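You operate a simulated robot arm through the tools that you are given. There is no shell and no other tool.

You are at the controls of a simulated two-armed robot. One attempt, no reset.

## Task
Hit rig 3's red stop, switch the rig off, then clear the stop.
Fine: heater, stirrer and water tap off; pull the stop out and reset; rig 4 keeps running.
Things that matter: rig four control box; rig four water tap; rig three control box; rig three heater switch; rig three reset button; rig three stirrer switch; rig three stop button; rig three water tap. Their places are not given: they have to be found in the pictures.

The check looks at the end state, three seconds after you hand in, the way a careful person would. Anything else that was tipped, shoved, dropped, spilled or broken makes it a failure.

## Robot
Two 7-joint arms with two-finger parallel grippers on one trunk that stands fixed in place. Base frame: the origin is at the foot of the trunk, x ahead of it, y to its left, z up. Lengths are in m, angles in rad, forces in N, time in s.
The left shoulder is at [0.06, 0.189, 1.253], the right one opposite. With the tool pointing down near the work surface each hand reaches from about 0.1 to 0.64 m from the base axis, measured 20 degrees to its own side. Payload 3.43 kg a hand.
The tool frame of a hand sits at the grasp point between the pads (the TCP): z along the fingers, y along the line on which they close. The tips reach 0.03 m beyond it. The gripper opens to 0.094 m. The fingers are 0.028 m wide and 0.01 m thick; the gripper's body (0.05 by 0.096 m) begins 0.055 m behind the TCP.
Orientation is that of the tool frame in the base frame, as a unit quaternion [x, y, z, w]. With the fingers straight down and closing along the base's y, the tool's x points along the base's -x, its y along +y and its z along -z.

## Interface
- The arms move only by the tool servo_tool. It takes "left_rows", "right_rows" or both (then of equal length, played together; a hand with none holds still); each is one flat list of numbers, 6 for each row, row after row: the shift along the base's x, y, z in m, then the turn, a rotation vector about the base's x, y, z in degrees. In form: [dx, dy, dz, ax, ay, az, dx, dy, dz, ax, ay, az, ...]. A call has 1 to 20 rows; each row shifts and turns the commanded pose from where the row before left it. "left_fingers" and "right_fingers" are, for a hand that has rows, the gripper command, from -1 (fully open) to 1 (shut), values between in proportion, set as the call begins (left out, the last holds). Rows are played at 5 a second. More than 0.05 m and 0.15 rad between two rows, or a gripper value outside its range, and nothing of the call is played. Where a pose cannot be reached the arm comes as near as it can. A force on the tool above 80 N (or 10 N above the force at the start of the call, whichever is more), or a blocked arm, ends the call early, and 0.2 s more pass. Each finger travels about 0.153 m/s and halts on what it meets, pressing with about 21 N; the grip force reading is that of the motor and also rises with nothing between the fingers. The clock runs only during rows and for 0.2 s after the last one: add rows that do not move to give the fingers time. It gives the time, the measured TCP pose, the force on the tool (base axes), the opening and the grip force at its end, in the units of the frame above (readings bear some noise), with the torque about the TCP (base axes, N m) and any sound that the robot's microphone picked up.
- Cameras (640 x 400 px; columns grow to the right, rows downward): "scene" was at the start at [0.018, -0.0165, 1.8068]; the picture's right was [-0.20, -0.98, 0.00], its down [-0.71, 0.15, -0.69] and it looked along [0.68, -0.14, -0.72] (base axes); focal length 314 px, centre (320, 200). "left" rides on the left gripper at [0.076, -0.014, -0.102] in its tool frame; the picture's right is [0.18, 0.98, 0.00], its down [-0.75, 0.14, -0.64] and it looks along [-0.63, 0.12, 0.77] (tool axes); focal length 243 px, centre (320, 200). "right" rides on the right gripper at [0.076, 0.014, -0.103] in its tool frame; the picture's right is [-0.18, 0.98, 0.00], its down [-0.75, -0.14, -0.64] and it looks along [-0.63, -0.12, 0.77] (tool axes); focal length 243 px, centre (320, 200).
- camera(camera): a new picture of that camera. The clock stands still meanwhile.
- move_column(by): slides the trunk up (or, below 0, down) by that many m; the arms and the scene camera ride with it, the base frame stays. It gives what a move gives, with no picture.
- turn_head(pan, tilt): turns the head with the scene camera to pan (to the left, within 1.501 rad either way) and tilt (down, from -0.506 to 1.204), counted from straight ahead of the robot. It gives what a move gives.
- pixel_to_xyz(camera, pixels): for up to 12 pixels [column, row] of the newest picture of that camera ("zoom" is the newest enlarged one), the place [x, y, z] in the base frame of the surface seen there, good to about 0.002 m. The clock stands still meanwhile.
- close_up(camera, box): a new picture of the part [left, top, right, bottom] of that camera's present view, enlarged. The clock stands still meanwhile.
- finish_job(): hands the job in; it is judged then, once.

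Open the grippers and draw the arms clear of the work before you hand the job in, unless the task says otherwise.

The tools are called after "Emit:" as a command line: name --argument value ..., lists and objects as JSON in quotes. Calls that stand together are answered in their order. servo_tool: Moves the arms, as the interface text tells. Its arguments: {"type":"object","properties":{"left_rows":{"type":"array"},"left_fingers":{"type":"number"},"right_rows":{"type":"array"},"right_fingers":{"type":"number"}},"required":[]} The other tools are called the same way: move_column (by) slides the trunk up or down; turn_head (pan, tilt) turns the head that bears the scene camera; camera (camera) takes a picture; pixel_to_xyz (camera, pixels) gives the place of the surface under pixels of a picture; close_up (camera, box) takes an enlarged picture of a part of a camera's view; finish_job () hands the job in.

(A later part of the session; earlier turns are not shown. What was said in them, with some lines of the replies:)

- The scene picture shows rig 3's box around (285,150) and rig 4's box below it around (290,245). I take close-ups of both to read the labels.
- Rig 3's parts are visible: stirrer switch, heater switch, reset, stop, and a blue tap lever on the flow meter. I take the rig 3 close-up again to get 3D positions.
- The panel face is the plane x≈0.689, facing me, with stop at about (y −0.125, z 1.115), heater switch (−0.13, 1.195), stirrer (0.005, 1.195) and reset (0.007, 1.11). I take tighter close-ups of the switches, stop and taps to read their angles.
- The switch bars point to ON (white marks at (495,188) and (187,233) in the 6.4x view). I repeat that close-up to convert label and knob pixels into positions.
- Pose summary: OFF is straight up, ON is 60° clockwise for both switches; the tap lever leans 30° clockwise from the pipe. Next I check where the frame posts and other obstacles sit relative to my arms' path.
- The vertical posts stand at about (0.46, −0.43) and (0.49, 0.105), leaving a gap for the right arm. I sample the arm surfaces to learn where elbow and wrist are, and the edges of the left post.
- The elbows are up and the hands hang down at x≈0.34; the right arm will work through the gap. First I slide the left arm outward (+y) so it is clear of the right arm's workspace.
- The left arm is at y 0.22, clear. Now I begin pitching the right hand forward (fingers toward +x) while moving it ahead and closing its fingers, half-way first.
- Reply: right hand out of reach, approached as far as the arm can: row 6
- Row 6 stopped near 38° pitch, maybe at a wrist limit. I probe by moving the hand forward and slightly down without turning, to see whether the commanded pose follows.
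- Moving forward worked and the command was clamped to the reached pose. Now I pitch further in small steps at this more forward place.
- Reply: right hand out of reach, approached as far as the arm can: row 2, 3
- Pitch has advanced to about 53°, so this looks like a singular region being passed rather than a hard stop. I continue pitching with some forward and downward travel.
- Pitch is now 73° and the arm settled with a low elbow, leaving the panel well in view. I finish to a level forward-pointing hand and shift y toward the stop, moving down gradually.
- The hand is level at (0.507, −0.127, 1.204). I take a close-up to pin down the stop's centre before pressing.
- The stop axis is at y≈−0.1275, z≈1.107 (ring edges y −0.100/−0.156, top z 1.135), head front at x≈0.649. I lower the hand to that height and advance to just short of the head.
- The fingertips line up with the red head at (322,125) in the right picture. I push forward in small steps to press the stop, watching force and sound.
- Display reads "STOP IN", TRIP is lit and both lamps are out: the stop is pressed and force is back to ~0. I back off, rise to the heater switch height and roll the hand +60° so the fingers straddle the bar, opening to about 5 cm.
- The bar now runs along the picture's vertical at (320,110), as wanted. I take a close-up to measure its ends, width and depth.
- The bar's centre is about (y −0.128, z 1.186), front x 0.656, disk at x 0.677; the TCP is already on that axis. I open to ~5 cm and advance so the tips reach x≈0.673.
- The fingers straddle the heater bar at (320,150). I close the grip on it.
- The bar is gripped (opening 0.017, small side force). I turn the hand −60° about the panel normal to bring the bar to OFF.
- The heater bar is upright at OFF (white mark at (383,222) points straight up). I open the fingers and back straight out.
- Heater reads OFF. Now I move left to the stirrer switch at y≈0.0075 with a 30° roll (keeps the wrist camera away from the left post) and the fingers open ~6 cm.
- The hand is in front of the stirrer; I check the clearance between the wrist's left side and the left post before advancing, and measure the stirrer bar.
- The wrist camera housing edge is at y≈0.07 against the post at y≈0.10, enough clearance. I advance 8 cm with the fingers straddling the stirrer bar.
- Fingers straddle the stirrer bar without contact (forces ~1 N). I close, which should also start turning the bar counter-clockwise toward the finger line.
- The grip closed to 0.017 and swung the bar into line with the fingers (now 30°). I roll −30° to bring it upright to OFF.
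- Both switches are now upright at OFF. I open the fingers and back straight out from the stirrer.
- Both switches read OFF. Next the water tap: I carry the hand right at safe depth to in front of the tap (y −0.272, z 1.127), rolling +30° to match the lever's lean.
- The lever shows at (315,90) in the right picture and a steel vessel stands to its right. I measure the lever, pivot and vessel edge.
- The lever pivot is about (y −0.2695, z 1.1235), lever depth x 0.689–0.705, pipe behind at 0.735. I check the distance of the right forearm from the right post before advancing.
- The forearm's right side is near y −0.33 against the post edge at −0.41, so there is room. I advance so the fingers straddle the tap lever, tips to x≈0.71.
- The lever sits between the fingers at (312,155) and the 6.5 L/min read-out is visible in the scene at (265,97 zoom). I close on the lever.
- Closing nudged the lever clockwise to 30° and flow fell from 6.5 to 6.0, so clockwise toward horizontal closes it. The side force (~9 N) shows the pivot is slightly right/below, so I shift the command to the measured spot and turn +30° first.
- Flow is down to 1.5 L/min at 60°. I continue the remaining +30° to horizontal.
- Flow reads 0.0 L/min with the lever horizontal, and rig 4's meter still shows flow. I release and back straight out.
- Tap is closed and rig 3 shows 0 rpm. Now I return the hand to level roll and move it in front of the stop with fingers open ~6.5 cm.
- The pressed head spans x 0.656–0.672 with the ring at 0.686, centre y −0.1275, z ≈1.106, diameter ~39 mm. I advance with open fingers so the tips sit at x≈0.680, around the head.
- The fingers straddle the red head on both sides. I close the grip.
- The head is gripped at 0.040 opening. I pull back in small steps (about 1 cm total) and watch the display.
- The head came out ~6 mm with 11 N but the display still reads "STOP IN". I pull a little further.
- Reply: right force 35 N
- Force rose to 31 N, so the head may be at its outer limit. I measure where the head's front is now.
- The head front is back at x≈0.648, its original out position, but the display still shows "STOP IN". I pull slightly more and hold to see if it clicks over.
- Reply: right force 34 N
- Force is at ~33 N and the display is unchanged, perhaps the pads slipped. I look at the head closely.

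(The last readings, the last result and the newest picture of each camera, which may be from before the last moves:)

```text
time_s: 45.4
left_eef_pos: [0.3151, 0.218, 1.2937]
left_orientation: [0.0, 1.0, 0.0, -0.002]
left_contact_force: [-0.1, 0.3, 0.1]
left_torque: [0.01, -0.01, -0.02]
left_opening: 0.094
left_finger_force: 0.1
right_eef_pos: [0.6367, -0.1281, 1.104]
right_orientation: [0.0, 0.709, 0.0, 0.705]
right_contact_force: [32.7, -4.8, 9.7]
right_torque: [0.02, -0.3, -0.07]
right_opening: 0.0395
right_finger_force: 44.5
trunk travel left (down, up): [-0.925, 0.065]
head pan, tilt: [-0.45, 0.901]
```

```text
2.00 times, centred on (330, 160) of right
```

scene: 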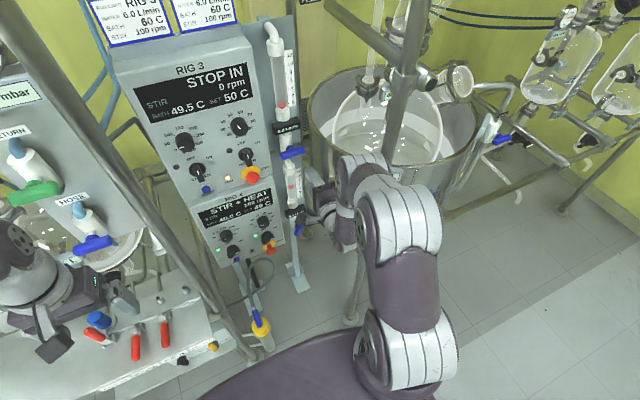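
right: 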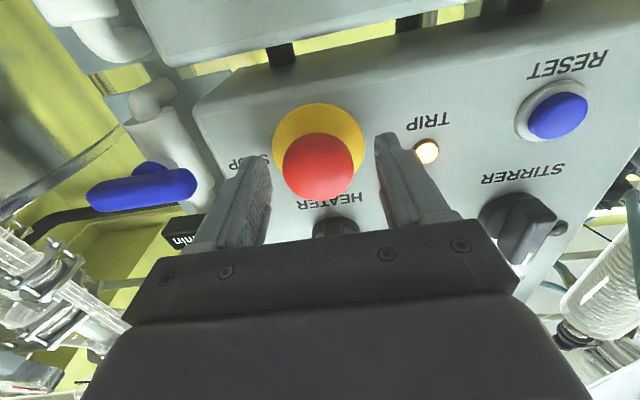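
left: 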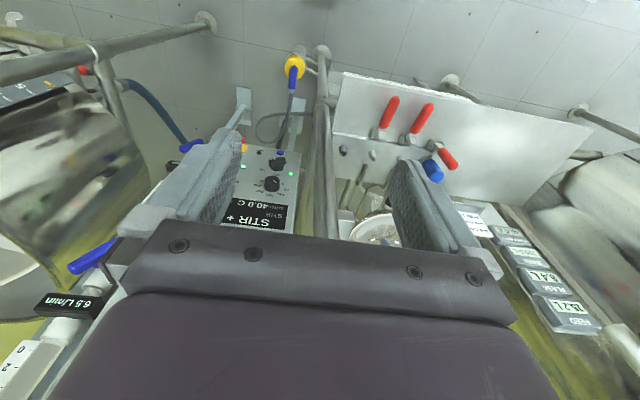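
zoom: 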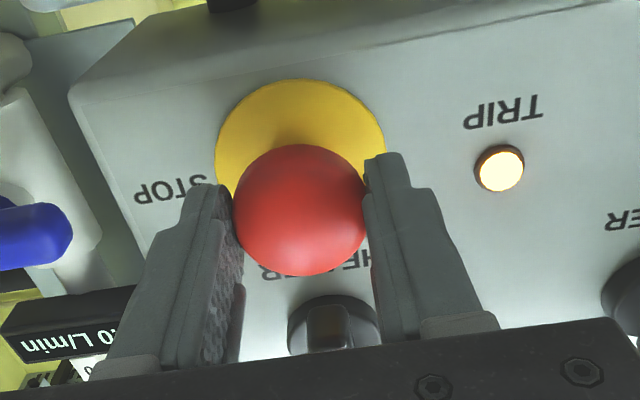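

The head's front is at x≈0.648, the full-out position, and the pads are just slipping on it. I relax the pull slightly, open the fingers and see whether it stays out.

Emit:
servo_tool --right_rows '[0.003, 0, 0, 0, 0, 0, 0.002, 0, 0, 0, 0, 0, 0, 0, 0, 0, 0, 0]'

Emit:
servo_tool --right_rows '[0, 0, 0, 0, 0, 0, 0, 0, 0, 0, 0, 0, 0, 0, 0, 0, 0, 0]' --right_fingers -0.4

Emit:
close_up --camera "scene" --box '[120, 50, 290, 200]'

Emit:
close_up --camera "scene" --box '[200, 140, 280, 200]'

Emit:
pixel_to_xyz --camera "zoom" --pixels '[[405, 270], [410, 285], [395, 260], [425, 270], [405, 245], [390, 230], [415, 255], [410, 295]]'

```text
time_s: 46.2
left_eef_pos: [0.3112, 0.2175, 1.2946]
left_orientation: [-0.001, 1.0, 0.001, 0.0]
left_contact_force: [1.0, -0.4, 0.1]
left_torque: [0.02, 0.03, 0.03]
left_opening: 0.0937
left_finger_force: 0.1
right_eef_pos: [0.6369, -0.1277, 1.1042]
right_orientation: [0.0, 0.71, -0.001, 0.704]
right_contact_force: [13.3, -4.3, 7.0]
right_torque: [0.01, -0.26, -0.09]
right_opening: 0.0397
right_finger_force: 45.3
trunk travel left (down, up): [-0.925, 0.065]
head pan, tilt: [-0.45, 0.901]
```

```text
time_s: 47.0
left_eef_pos: [0.3094, 0.2196, 1.2957]
left_orientation: [0.0, 1.0, 0.0, 0.001]
left_contact_force: [0.0, -0.6, -0.1]
left_torque: [-0.01, -0.03, -0.03]
left_opening: 0.094
left_finger_force: 0.1
right_eef_pos: [0.6371, -0.1278, 1.106]
right_orientation: [-0.001, 0.708, 0.0, 0.706]
right_contact_force: [0.1, -0.1, 0.3]
right_torque: [0.01, -0.01, 0.01]
right_opening: 0.0659
right_finger_force: 0.1
trunk travel left (down, up): [-0.925, 0.065]
head pan, tilt: [-0.45, 0.901]
```

```text
2.67 times, centred on (205, 125) of scene
```

zoom: 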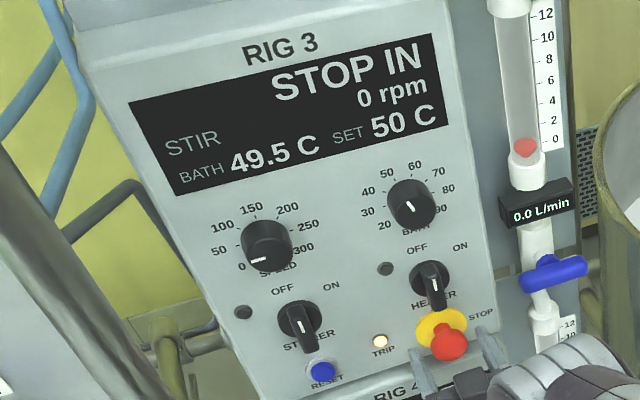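

```text
6.67 times, centred on (240, 170) of scene
```

zoom: 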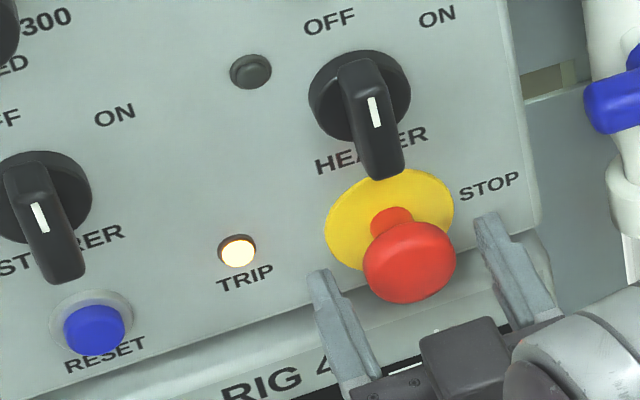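

```text
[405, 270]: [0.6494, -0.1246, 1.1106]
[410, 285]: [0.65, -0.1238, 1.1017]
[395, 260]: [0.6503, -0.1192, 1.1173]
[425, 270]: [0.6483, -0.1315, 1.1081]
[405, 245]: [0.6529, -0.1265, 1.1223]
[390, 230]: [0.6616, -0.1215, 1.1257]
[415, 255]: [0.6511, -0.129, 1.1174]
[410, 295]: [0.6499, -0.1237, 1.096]
```

The stop stays fully out (front x≈0.649, neck visible). The display/TRIP probably clear on reset, so I back away, close the fingers, and move in front of the reset button at (0.0075, 1.108).

Emit:
servo_tool --right_rows '[-0.015, 0, 0, 0, 0, 0, -0.02, 0, 0, 0, 0, 0, -0.02, 0, 0, 0, 0, 0, -0.02, 0, 0, 0, 0, 0, 0, 0, 0, 0, 0, 0]' --right_fingers -0.4

Emit:
servo_tool --right_rows '[0, 0.02, 0, 0, 0, 0, 0, 0.02, 0, 0, 0, 0, 0, 0.02, 0, 0, 0, 0, 0, 0.02, 0, 0, 0, 0, 0, 0.02, 0, 0, 0, 0, 0, 0.02, 0, 0, 0, 0, 0, 0.0155, 0, 0, 0, 0, 0, 0, 0, 0, 0, 0]' --right_fingers 1

Emit:
camera --camera "right"

Emit:
close_up --camera "scene" --box '[120, 50, 290, 200]'

```text
time_s: 48.2
left_eef_pos: [0.3096, 0.2186, 1.2946]
left_orientation: [0.0, 1.0, 0.0, 0.001]
left_contact_force: [-0.6, 0.8, -0.5]
left_torque: [-0.02, 0.03, 0.01]
left_opening: 0.094
left_finger_force: 0.0
right_eef_pos: [0.5608, -0.1269, 1.1059]
right_orientation: [0.0, 0.708, -0.001, 0.707]
right_contact_force: [-0.9, -0.2, -0.2]
right_torque: [0.0, 0.01, -0.02]
right_opening: 0.0659
right_finger_force: 0.1
trunk travel left (down, up): [-0.925, 0.065]
head pan, tilt: [-0.45, 0.901]
```

```text
time_s: 50.0
left_eef_pos: [0.3102, 0.2184, 1.2954]
left_orientation: [0.0, 1.0, -0.001, -0.001]
left_contact_force: [-0.4, 0.1, 1.0]
left_torque: [0.06, -0.03, 0.0]
left_opening: 0.0941
left_finger_force: 0.1
right_eef_pos: [0.5618, 0.0093, 1.1049]
right_orientation: [0.0, 0.708, 0.0, 0.707]
right_contact_force: [0.5, 0.1, 0.6]
right_torque: [-0.02, -0.01, -0.03]
right_opening: 0.0
right_finger_force: 21.0
trunk travel left (down, up): [-0.925, 0.065]
head pan, tilt: [-0.45, 0.901]
```

```text
taken
```

right: 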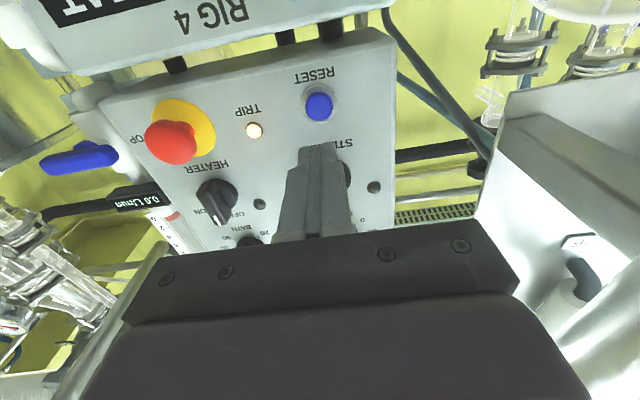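

```text
2.67 times, centred on (205, 125) of scene
```

zoom: 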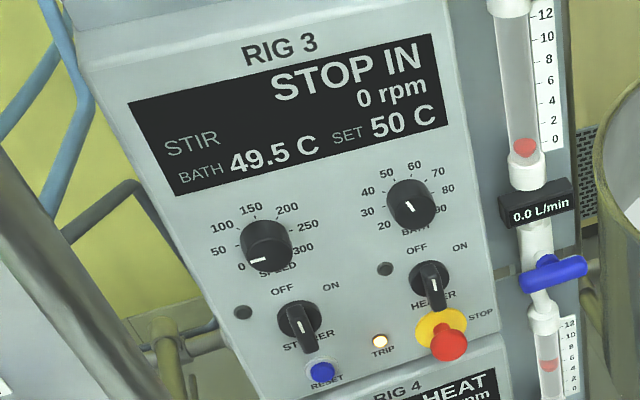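

Fingers are closed in front of reset. I align and approach, then press in 2 mm steps.

Emit:
servo_tool --right_rows '[0.02, -0.0015, 0.002, 0, 0, 0, 0.02, 0, 0, 0, 0, 0, 0.02, 0, 0, 0, 0, 0, 0.015, 0, 0, 0, 0, 0, 0.005, 0, 0, 0, 0, 0, 0.002, 0, 0, 0, 0, 0, 0.002, 0, 0, 0, 0, 0, 0.002, 0, 0, 0, 0, 0, 0, 0, 0, 0, 0, 0]' --right_fingers 1

Emit:
close_up --camera "scene" --box '[120, 50, 290, 200]'

Emit:
close_up --camera "right" --box '[180, 40, 480, 240]'

```text
time_s: 52.0
left_eef_pos: [0.3104, 0.2198, 1.2956]
left_orientation: [0.0, 1.0, 0.0, 0.0]
left_contact_force: [0.1, -0.1, -0.1]
left_torque: [0.05, 0.01, 0.01]
left_opening: 0.0938
left_finger_force: 0.1
right_eef_pos: [0.6465, 0.0059, 1.1072]
right_orientation: [0.0, 0.708, 0.0, 0.707]
right_contact_force: [-0.3, -0.1, -0.2]
right_torque: [0.02, -0.01, 0.0]
right_opening: 0.0001
right_finger_force: 21.0
trunk travel left (down, up): [-0.925, 0.065]
head pan, tilt: [-0.45, 0.901]
```

```text
2.67 times, centred on (205, 125) of scene
```

zoom: 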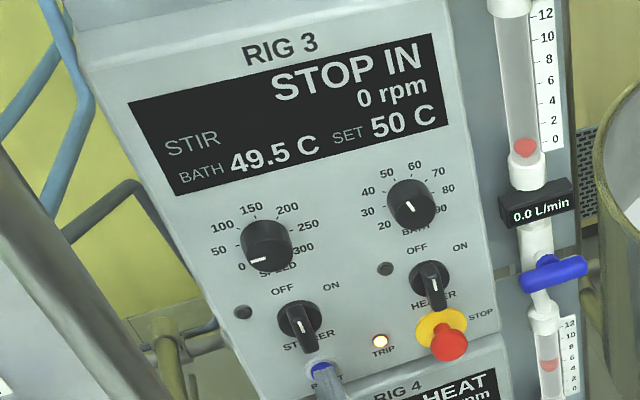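

```text
2.00 times, centred on (330, 140) of right
```

zoom: 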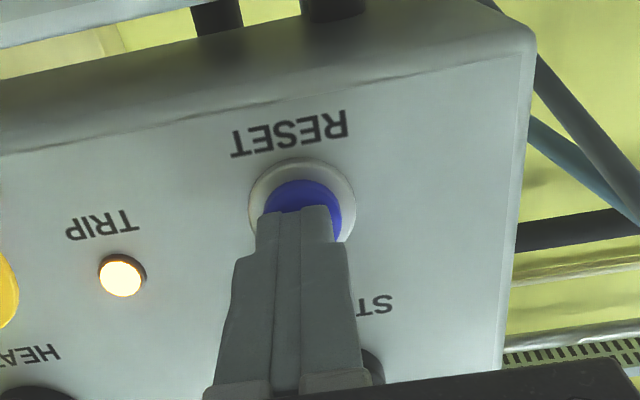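

Tips are just touching the reset's front (x≈0.677) with no force yet. I push on in 1.5 mm steps.

Emit:
servo_tool --right_rows '[0.002, 0.001, 0, 0, 0, 0, 0.0015, 0, 0, 0, 0, 0, 0.0015, 0, 0, 0, 0, 0, 0, 0, 0, 0, 0, 0]'

Emit:
close_up --camera "scene" --box '[120, 50, 290, 200]'

```text
time_s: 53.0
left_eef_pos: [0.3097, 0.219, 1.2955]
left_orientation: [0.001, 1.0, 0.0, 0.001]
left_contact_force: [-0.2, -0.4, 0.3]
left_torque: [0.0, 0.01, -0.02]
left_opening: 0.0941
left_finger_force: 0.1
right_eef_pos: [0.6512, 0.0069, 1.1086]
right_orientation: [0.0, 0.708, 0.0, 0.706]
right_contact_force: [-6.0, -1.1, -1.2]
right_torque: [-0.04, 0.04, -0.04]
right_opening: 0.0
right_finger_force: 20.9
trunk travel left (down, up): [-0.925, 0.065]
head pan, tilt: [-0.45, 0.901]
heard: click
```

```text
2.67 times, centred on (205, 125) of scene
```

zoom: 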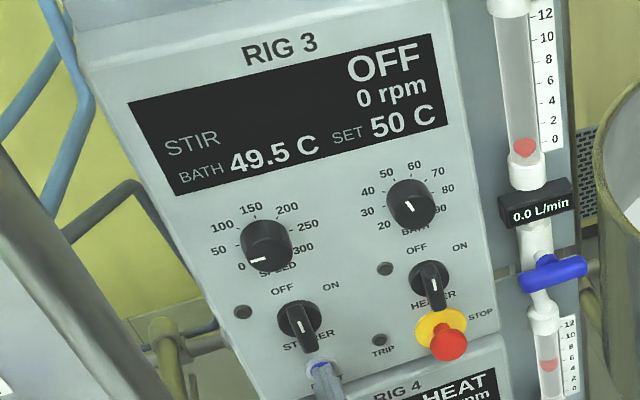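

A click was heard: rig 3 now reads "OFF" and TRIP is out. I back the hand straight off the reset, then open the fingers and draw back.

Emit:
servo_tool --right_rows '[-0.01, 0, 0, 0, 0, 0, -0.02, 0, 0, 0, 0, 0, -0.02, 0, 0, 0, 0, 0, -0.02, 0, 0, 0, 0, 0, -0.02, 0, 0, 0, 0, 0, -0.02, 0, 0, 0, 0, 0]' --right_fingers 1

Emit:
servo_tool --right_rows '[-0.005, -0.02, 0.01, 0, 0, 0, -0.005, -0.02, 0.01, 0, 0, 0, -0.005, -0.02, 0.01, 0, 0, 0, -0.005, -0.02, 0.01, 0, 0, 0, -0.005, -0.02, 0.01, 0, 0, 0, -0.005, -0.02, 0.01, 0, 0, 0, -0.005, -0.02, 0.01, 0, 0, 0, -0.005, -0.02, 0.01, 0, 0, 0]' --right_fingers -1

Emit:
camera --camera "scene"

Emit:
close_up --camera "scene" --box '[120, 50, 320, 190]'

Emit:
close_up --camera "scene" --box '[180, 160, 340, 270]'

```text
time_s: 54.4
left_eef_pos: [0.3099, 0.2198, 1.2949]
left_orientation: [0.0, 1.0, 0.0, 0.001]
left_contact_force: [0.2, 0.6, 0.0]
left_torque: [-0.01, 0.01, 0.02]
left_opening: 0.0939
left_finger_force: 0.1
right_eef_pos: [0.5403, 0.0079, 1.1073]
right_orientation: [0.0, 0.708, -0.001, 0.707]
right_contact_force: [0.2, 0.6, 0.4]
right_torque: [-0.03, 0.02, -0.02]
right_opening: 0.0001
right_finger_force: 21.1
trunk travel left (down, up): [-0.925, 0.065]
head pan, tilt: [-0.45, 0.901]
```

```text
time_s: 56.2
left_eef_pos: [0.31, 0.2184, 1.296]
left_orientation: [0.0, 1.0, 0.0, 0.0]
left_contact_force: [-0.5, -0.3, -0.6]
left_torque: [0.01, 0.01, 0.01]
left_opening: 0.0938
left_finger_force: 0.1
right_eef_pos: [0.5024, -0.1531, 1.1882]
right_orientation: [0.0, 0.708, 0.0, 0.707]
right_contact_force: [-0.4, 0.0, -0.2]
right_torque: [0.01, 0.02, -0.01]
right_opening: 0.094
right_finger_force: 0.1
trunk travel left (down, up): [-0.925, 0.065]
head pan, tilt: [-0.45, 0.901]
```

```text
taken
```

scene: 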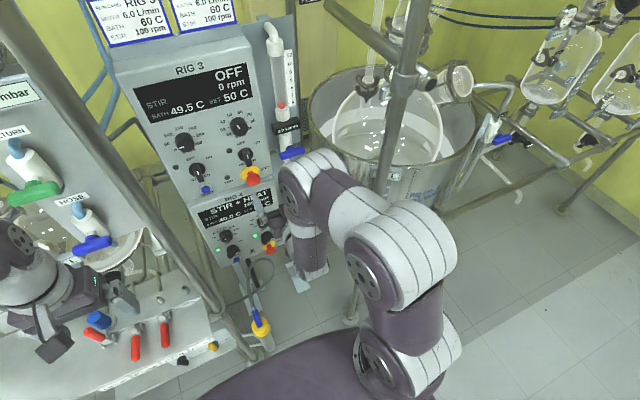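

```text
2.86 times, centred on (220, 120) of scene
```

zoom: 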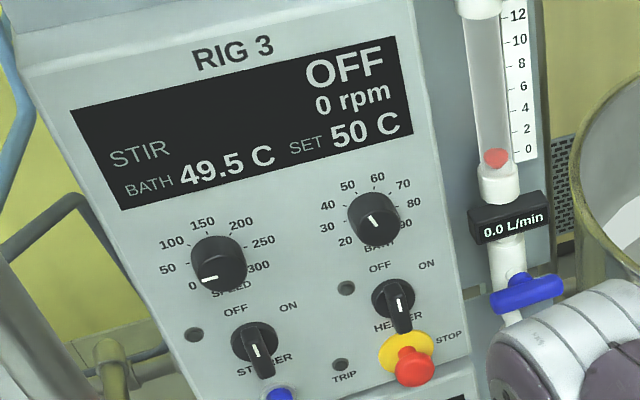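

```text
3.64 times, centred on (260, 215) of scene
```

zoom: 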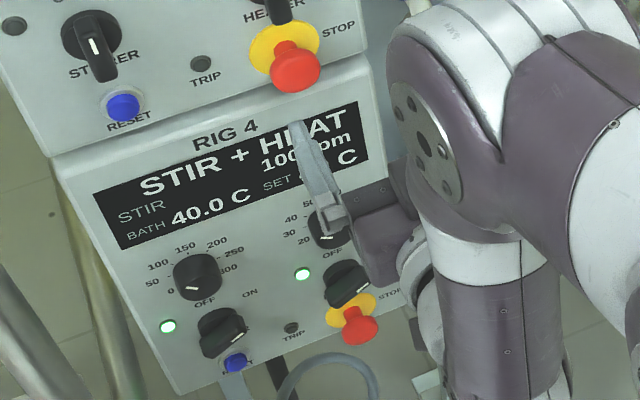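

Rig 3 shows OFF with switches off, stop out, water 0.0 L/min; rig 4 still runs STIR + HEAT. I draw the right hand back a little more and check rig 4's tap read-out.

Emit:
servo_tool --right_rows '[-0.015, -0.005, 0.005, 0, 0, 0, -0.015, -0.005, 0.005, 0, 0, 0, -0.015, -0.005, 0.005, 0, 0, 0, -0.01, -0.005, 0.005, 0, 0, 0]' --right_fingers -1

Emit:
turn_head --pan -0.206 --tilt 0.808

Emit:
camera --camera "scene"

Emit:
close_up --camera "scene" --box '[220, 90, 400, 290]'

Emit:
camera --camera "right"

```text
time_s: 57.2
left_eef_pos: [0.3096, 0.2194, 1.2958]
left_orientation: [-0.001, 1.0, -0.001, 0.001]
left_contact_force: [-0.3, 0.4, 0.3]
left_torque: [-0.02, 0.0, -0.01]
left_opening: 0.0939
left_finger_force: 0.0
right_eef_pos: [0.4471, -0.1727, 1.2088]
right_orientation: [0.001, 0.708, -0.001, 0.707]
right_contact_force: [-0.5, 0.7, 0.3]
right_torque: [0.02, -0.03, -0.01]
right_opening: 0.0942
right_finger_force: 0.2
trunk travel left (down, up): [-0.925, 0.065]
head pan, tilt: [-0.45, 0.901]
```

```text
time_s: 57.9
left_eef_pos: [0.3104, 0.2188, 1.2959]
left_orientation: [0.0, 1.0, 0.001, 0.0]
left_contact_force: [-0.3, -0.1, 0.1]
left_torque: [0.02, 0.03, 0.01]
left_opening: 0.0941
left_finger_force: 0.0
right_eef_pos: [0.4471, -0.1722, 1.2078]
right_orientation: [0.0, 0.708, 0.0, 0.707]
right_contact_force: [0.5, 0.4, -0.5]
right_torque: [0.02, 0.0, -0.01]
right_opening: 0.0939
right_finger_force: 0.0
trunk travel left (down, up): [-0.925, 0.065]
head pan, tilt: [-0.206, 0.808]
```

```text
taken
```

scene: 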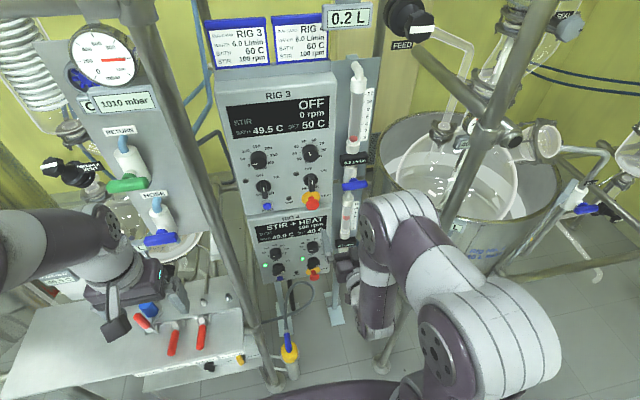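

```text
2.00 times, centred on (310, 190) of scene
```

zoom: 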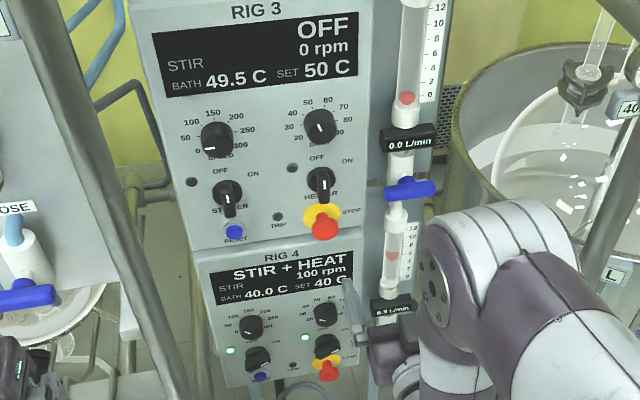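

```text
taken
```

right: 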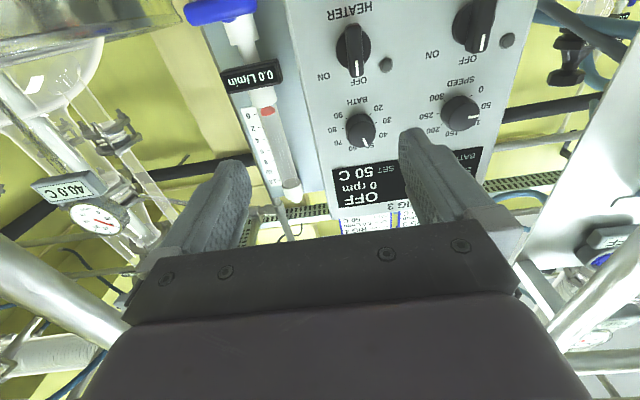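

Rig 3 reads OFF, both switches are upright at OFF, the stop is out, TRIP is dark and its water reads 0.0 L/min. Rig 4 still runs STIR + HEAT at 100 rpm with 6.5 L/min. Grippers are open and both arms are clear, so I hand the job in.

Emit:
finish_job

```text
The job is handed in.
```

Rig 3 is stopped and switched off, and its stop is cleared. I handed the job in and have no verdict back yet.

- **Stop and reset:** I pressed the red stop, and the display read "STOP IN" with the TRIP lamp lit. After the switches and tap were off, I pulled the stop back out and pressed reset. There was a click, TRIP went dark and the display changed to "OFF".
- **Rig 3 switches and water:** The heater and stirrer switches are both at OFF with their lamps out. The water tap lever is turned across the pipe and the read-out shows 0.0 L/min.
- **Rig 4:** I did not touch it. It still shows STIR + HEAT at 100 rpm, with water at 6.5 L/min.

The display kept saying "STOP IN" after I pulled the stop out. It stayed at its original outward position when I let go, and the message cleared only on reset.

Both grippers are open and both arms are drawn back from the rigs. I saw nothing else moved or knocked in the last pictures.
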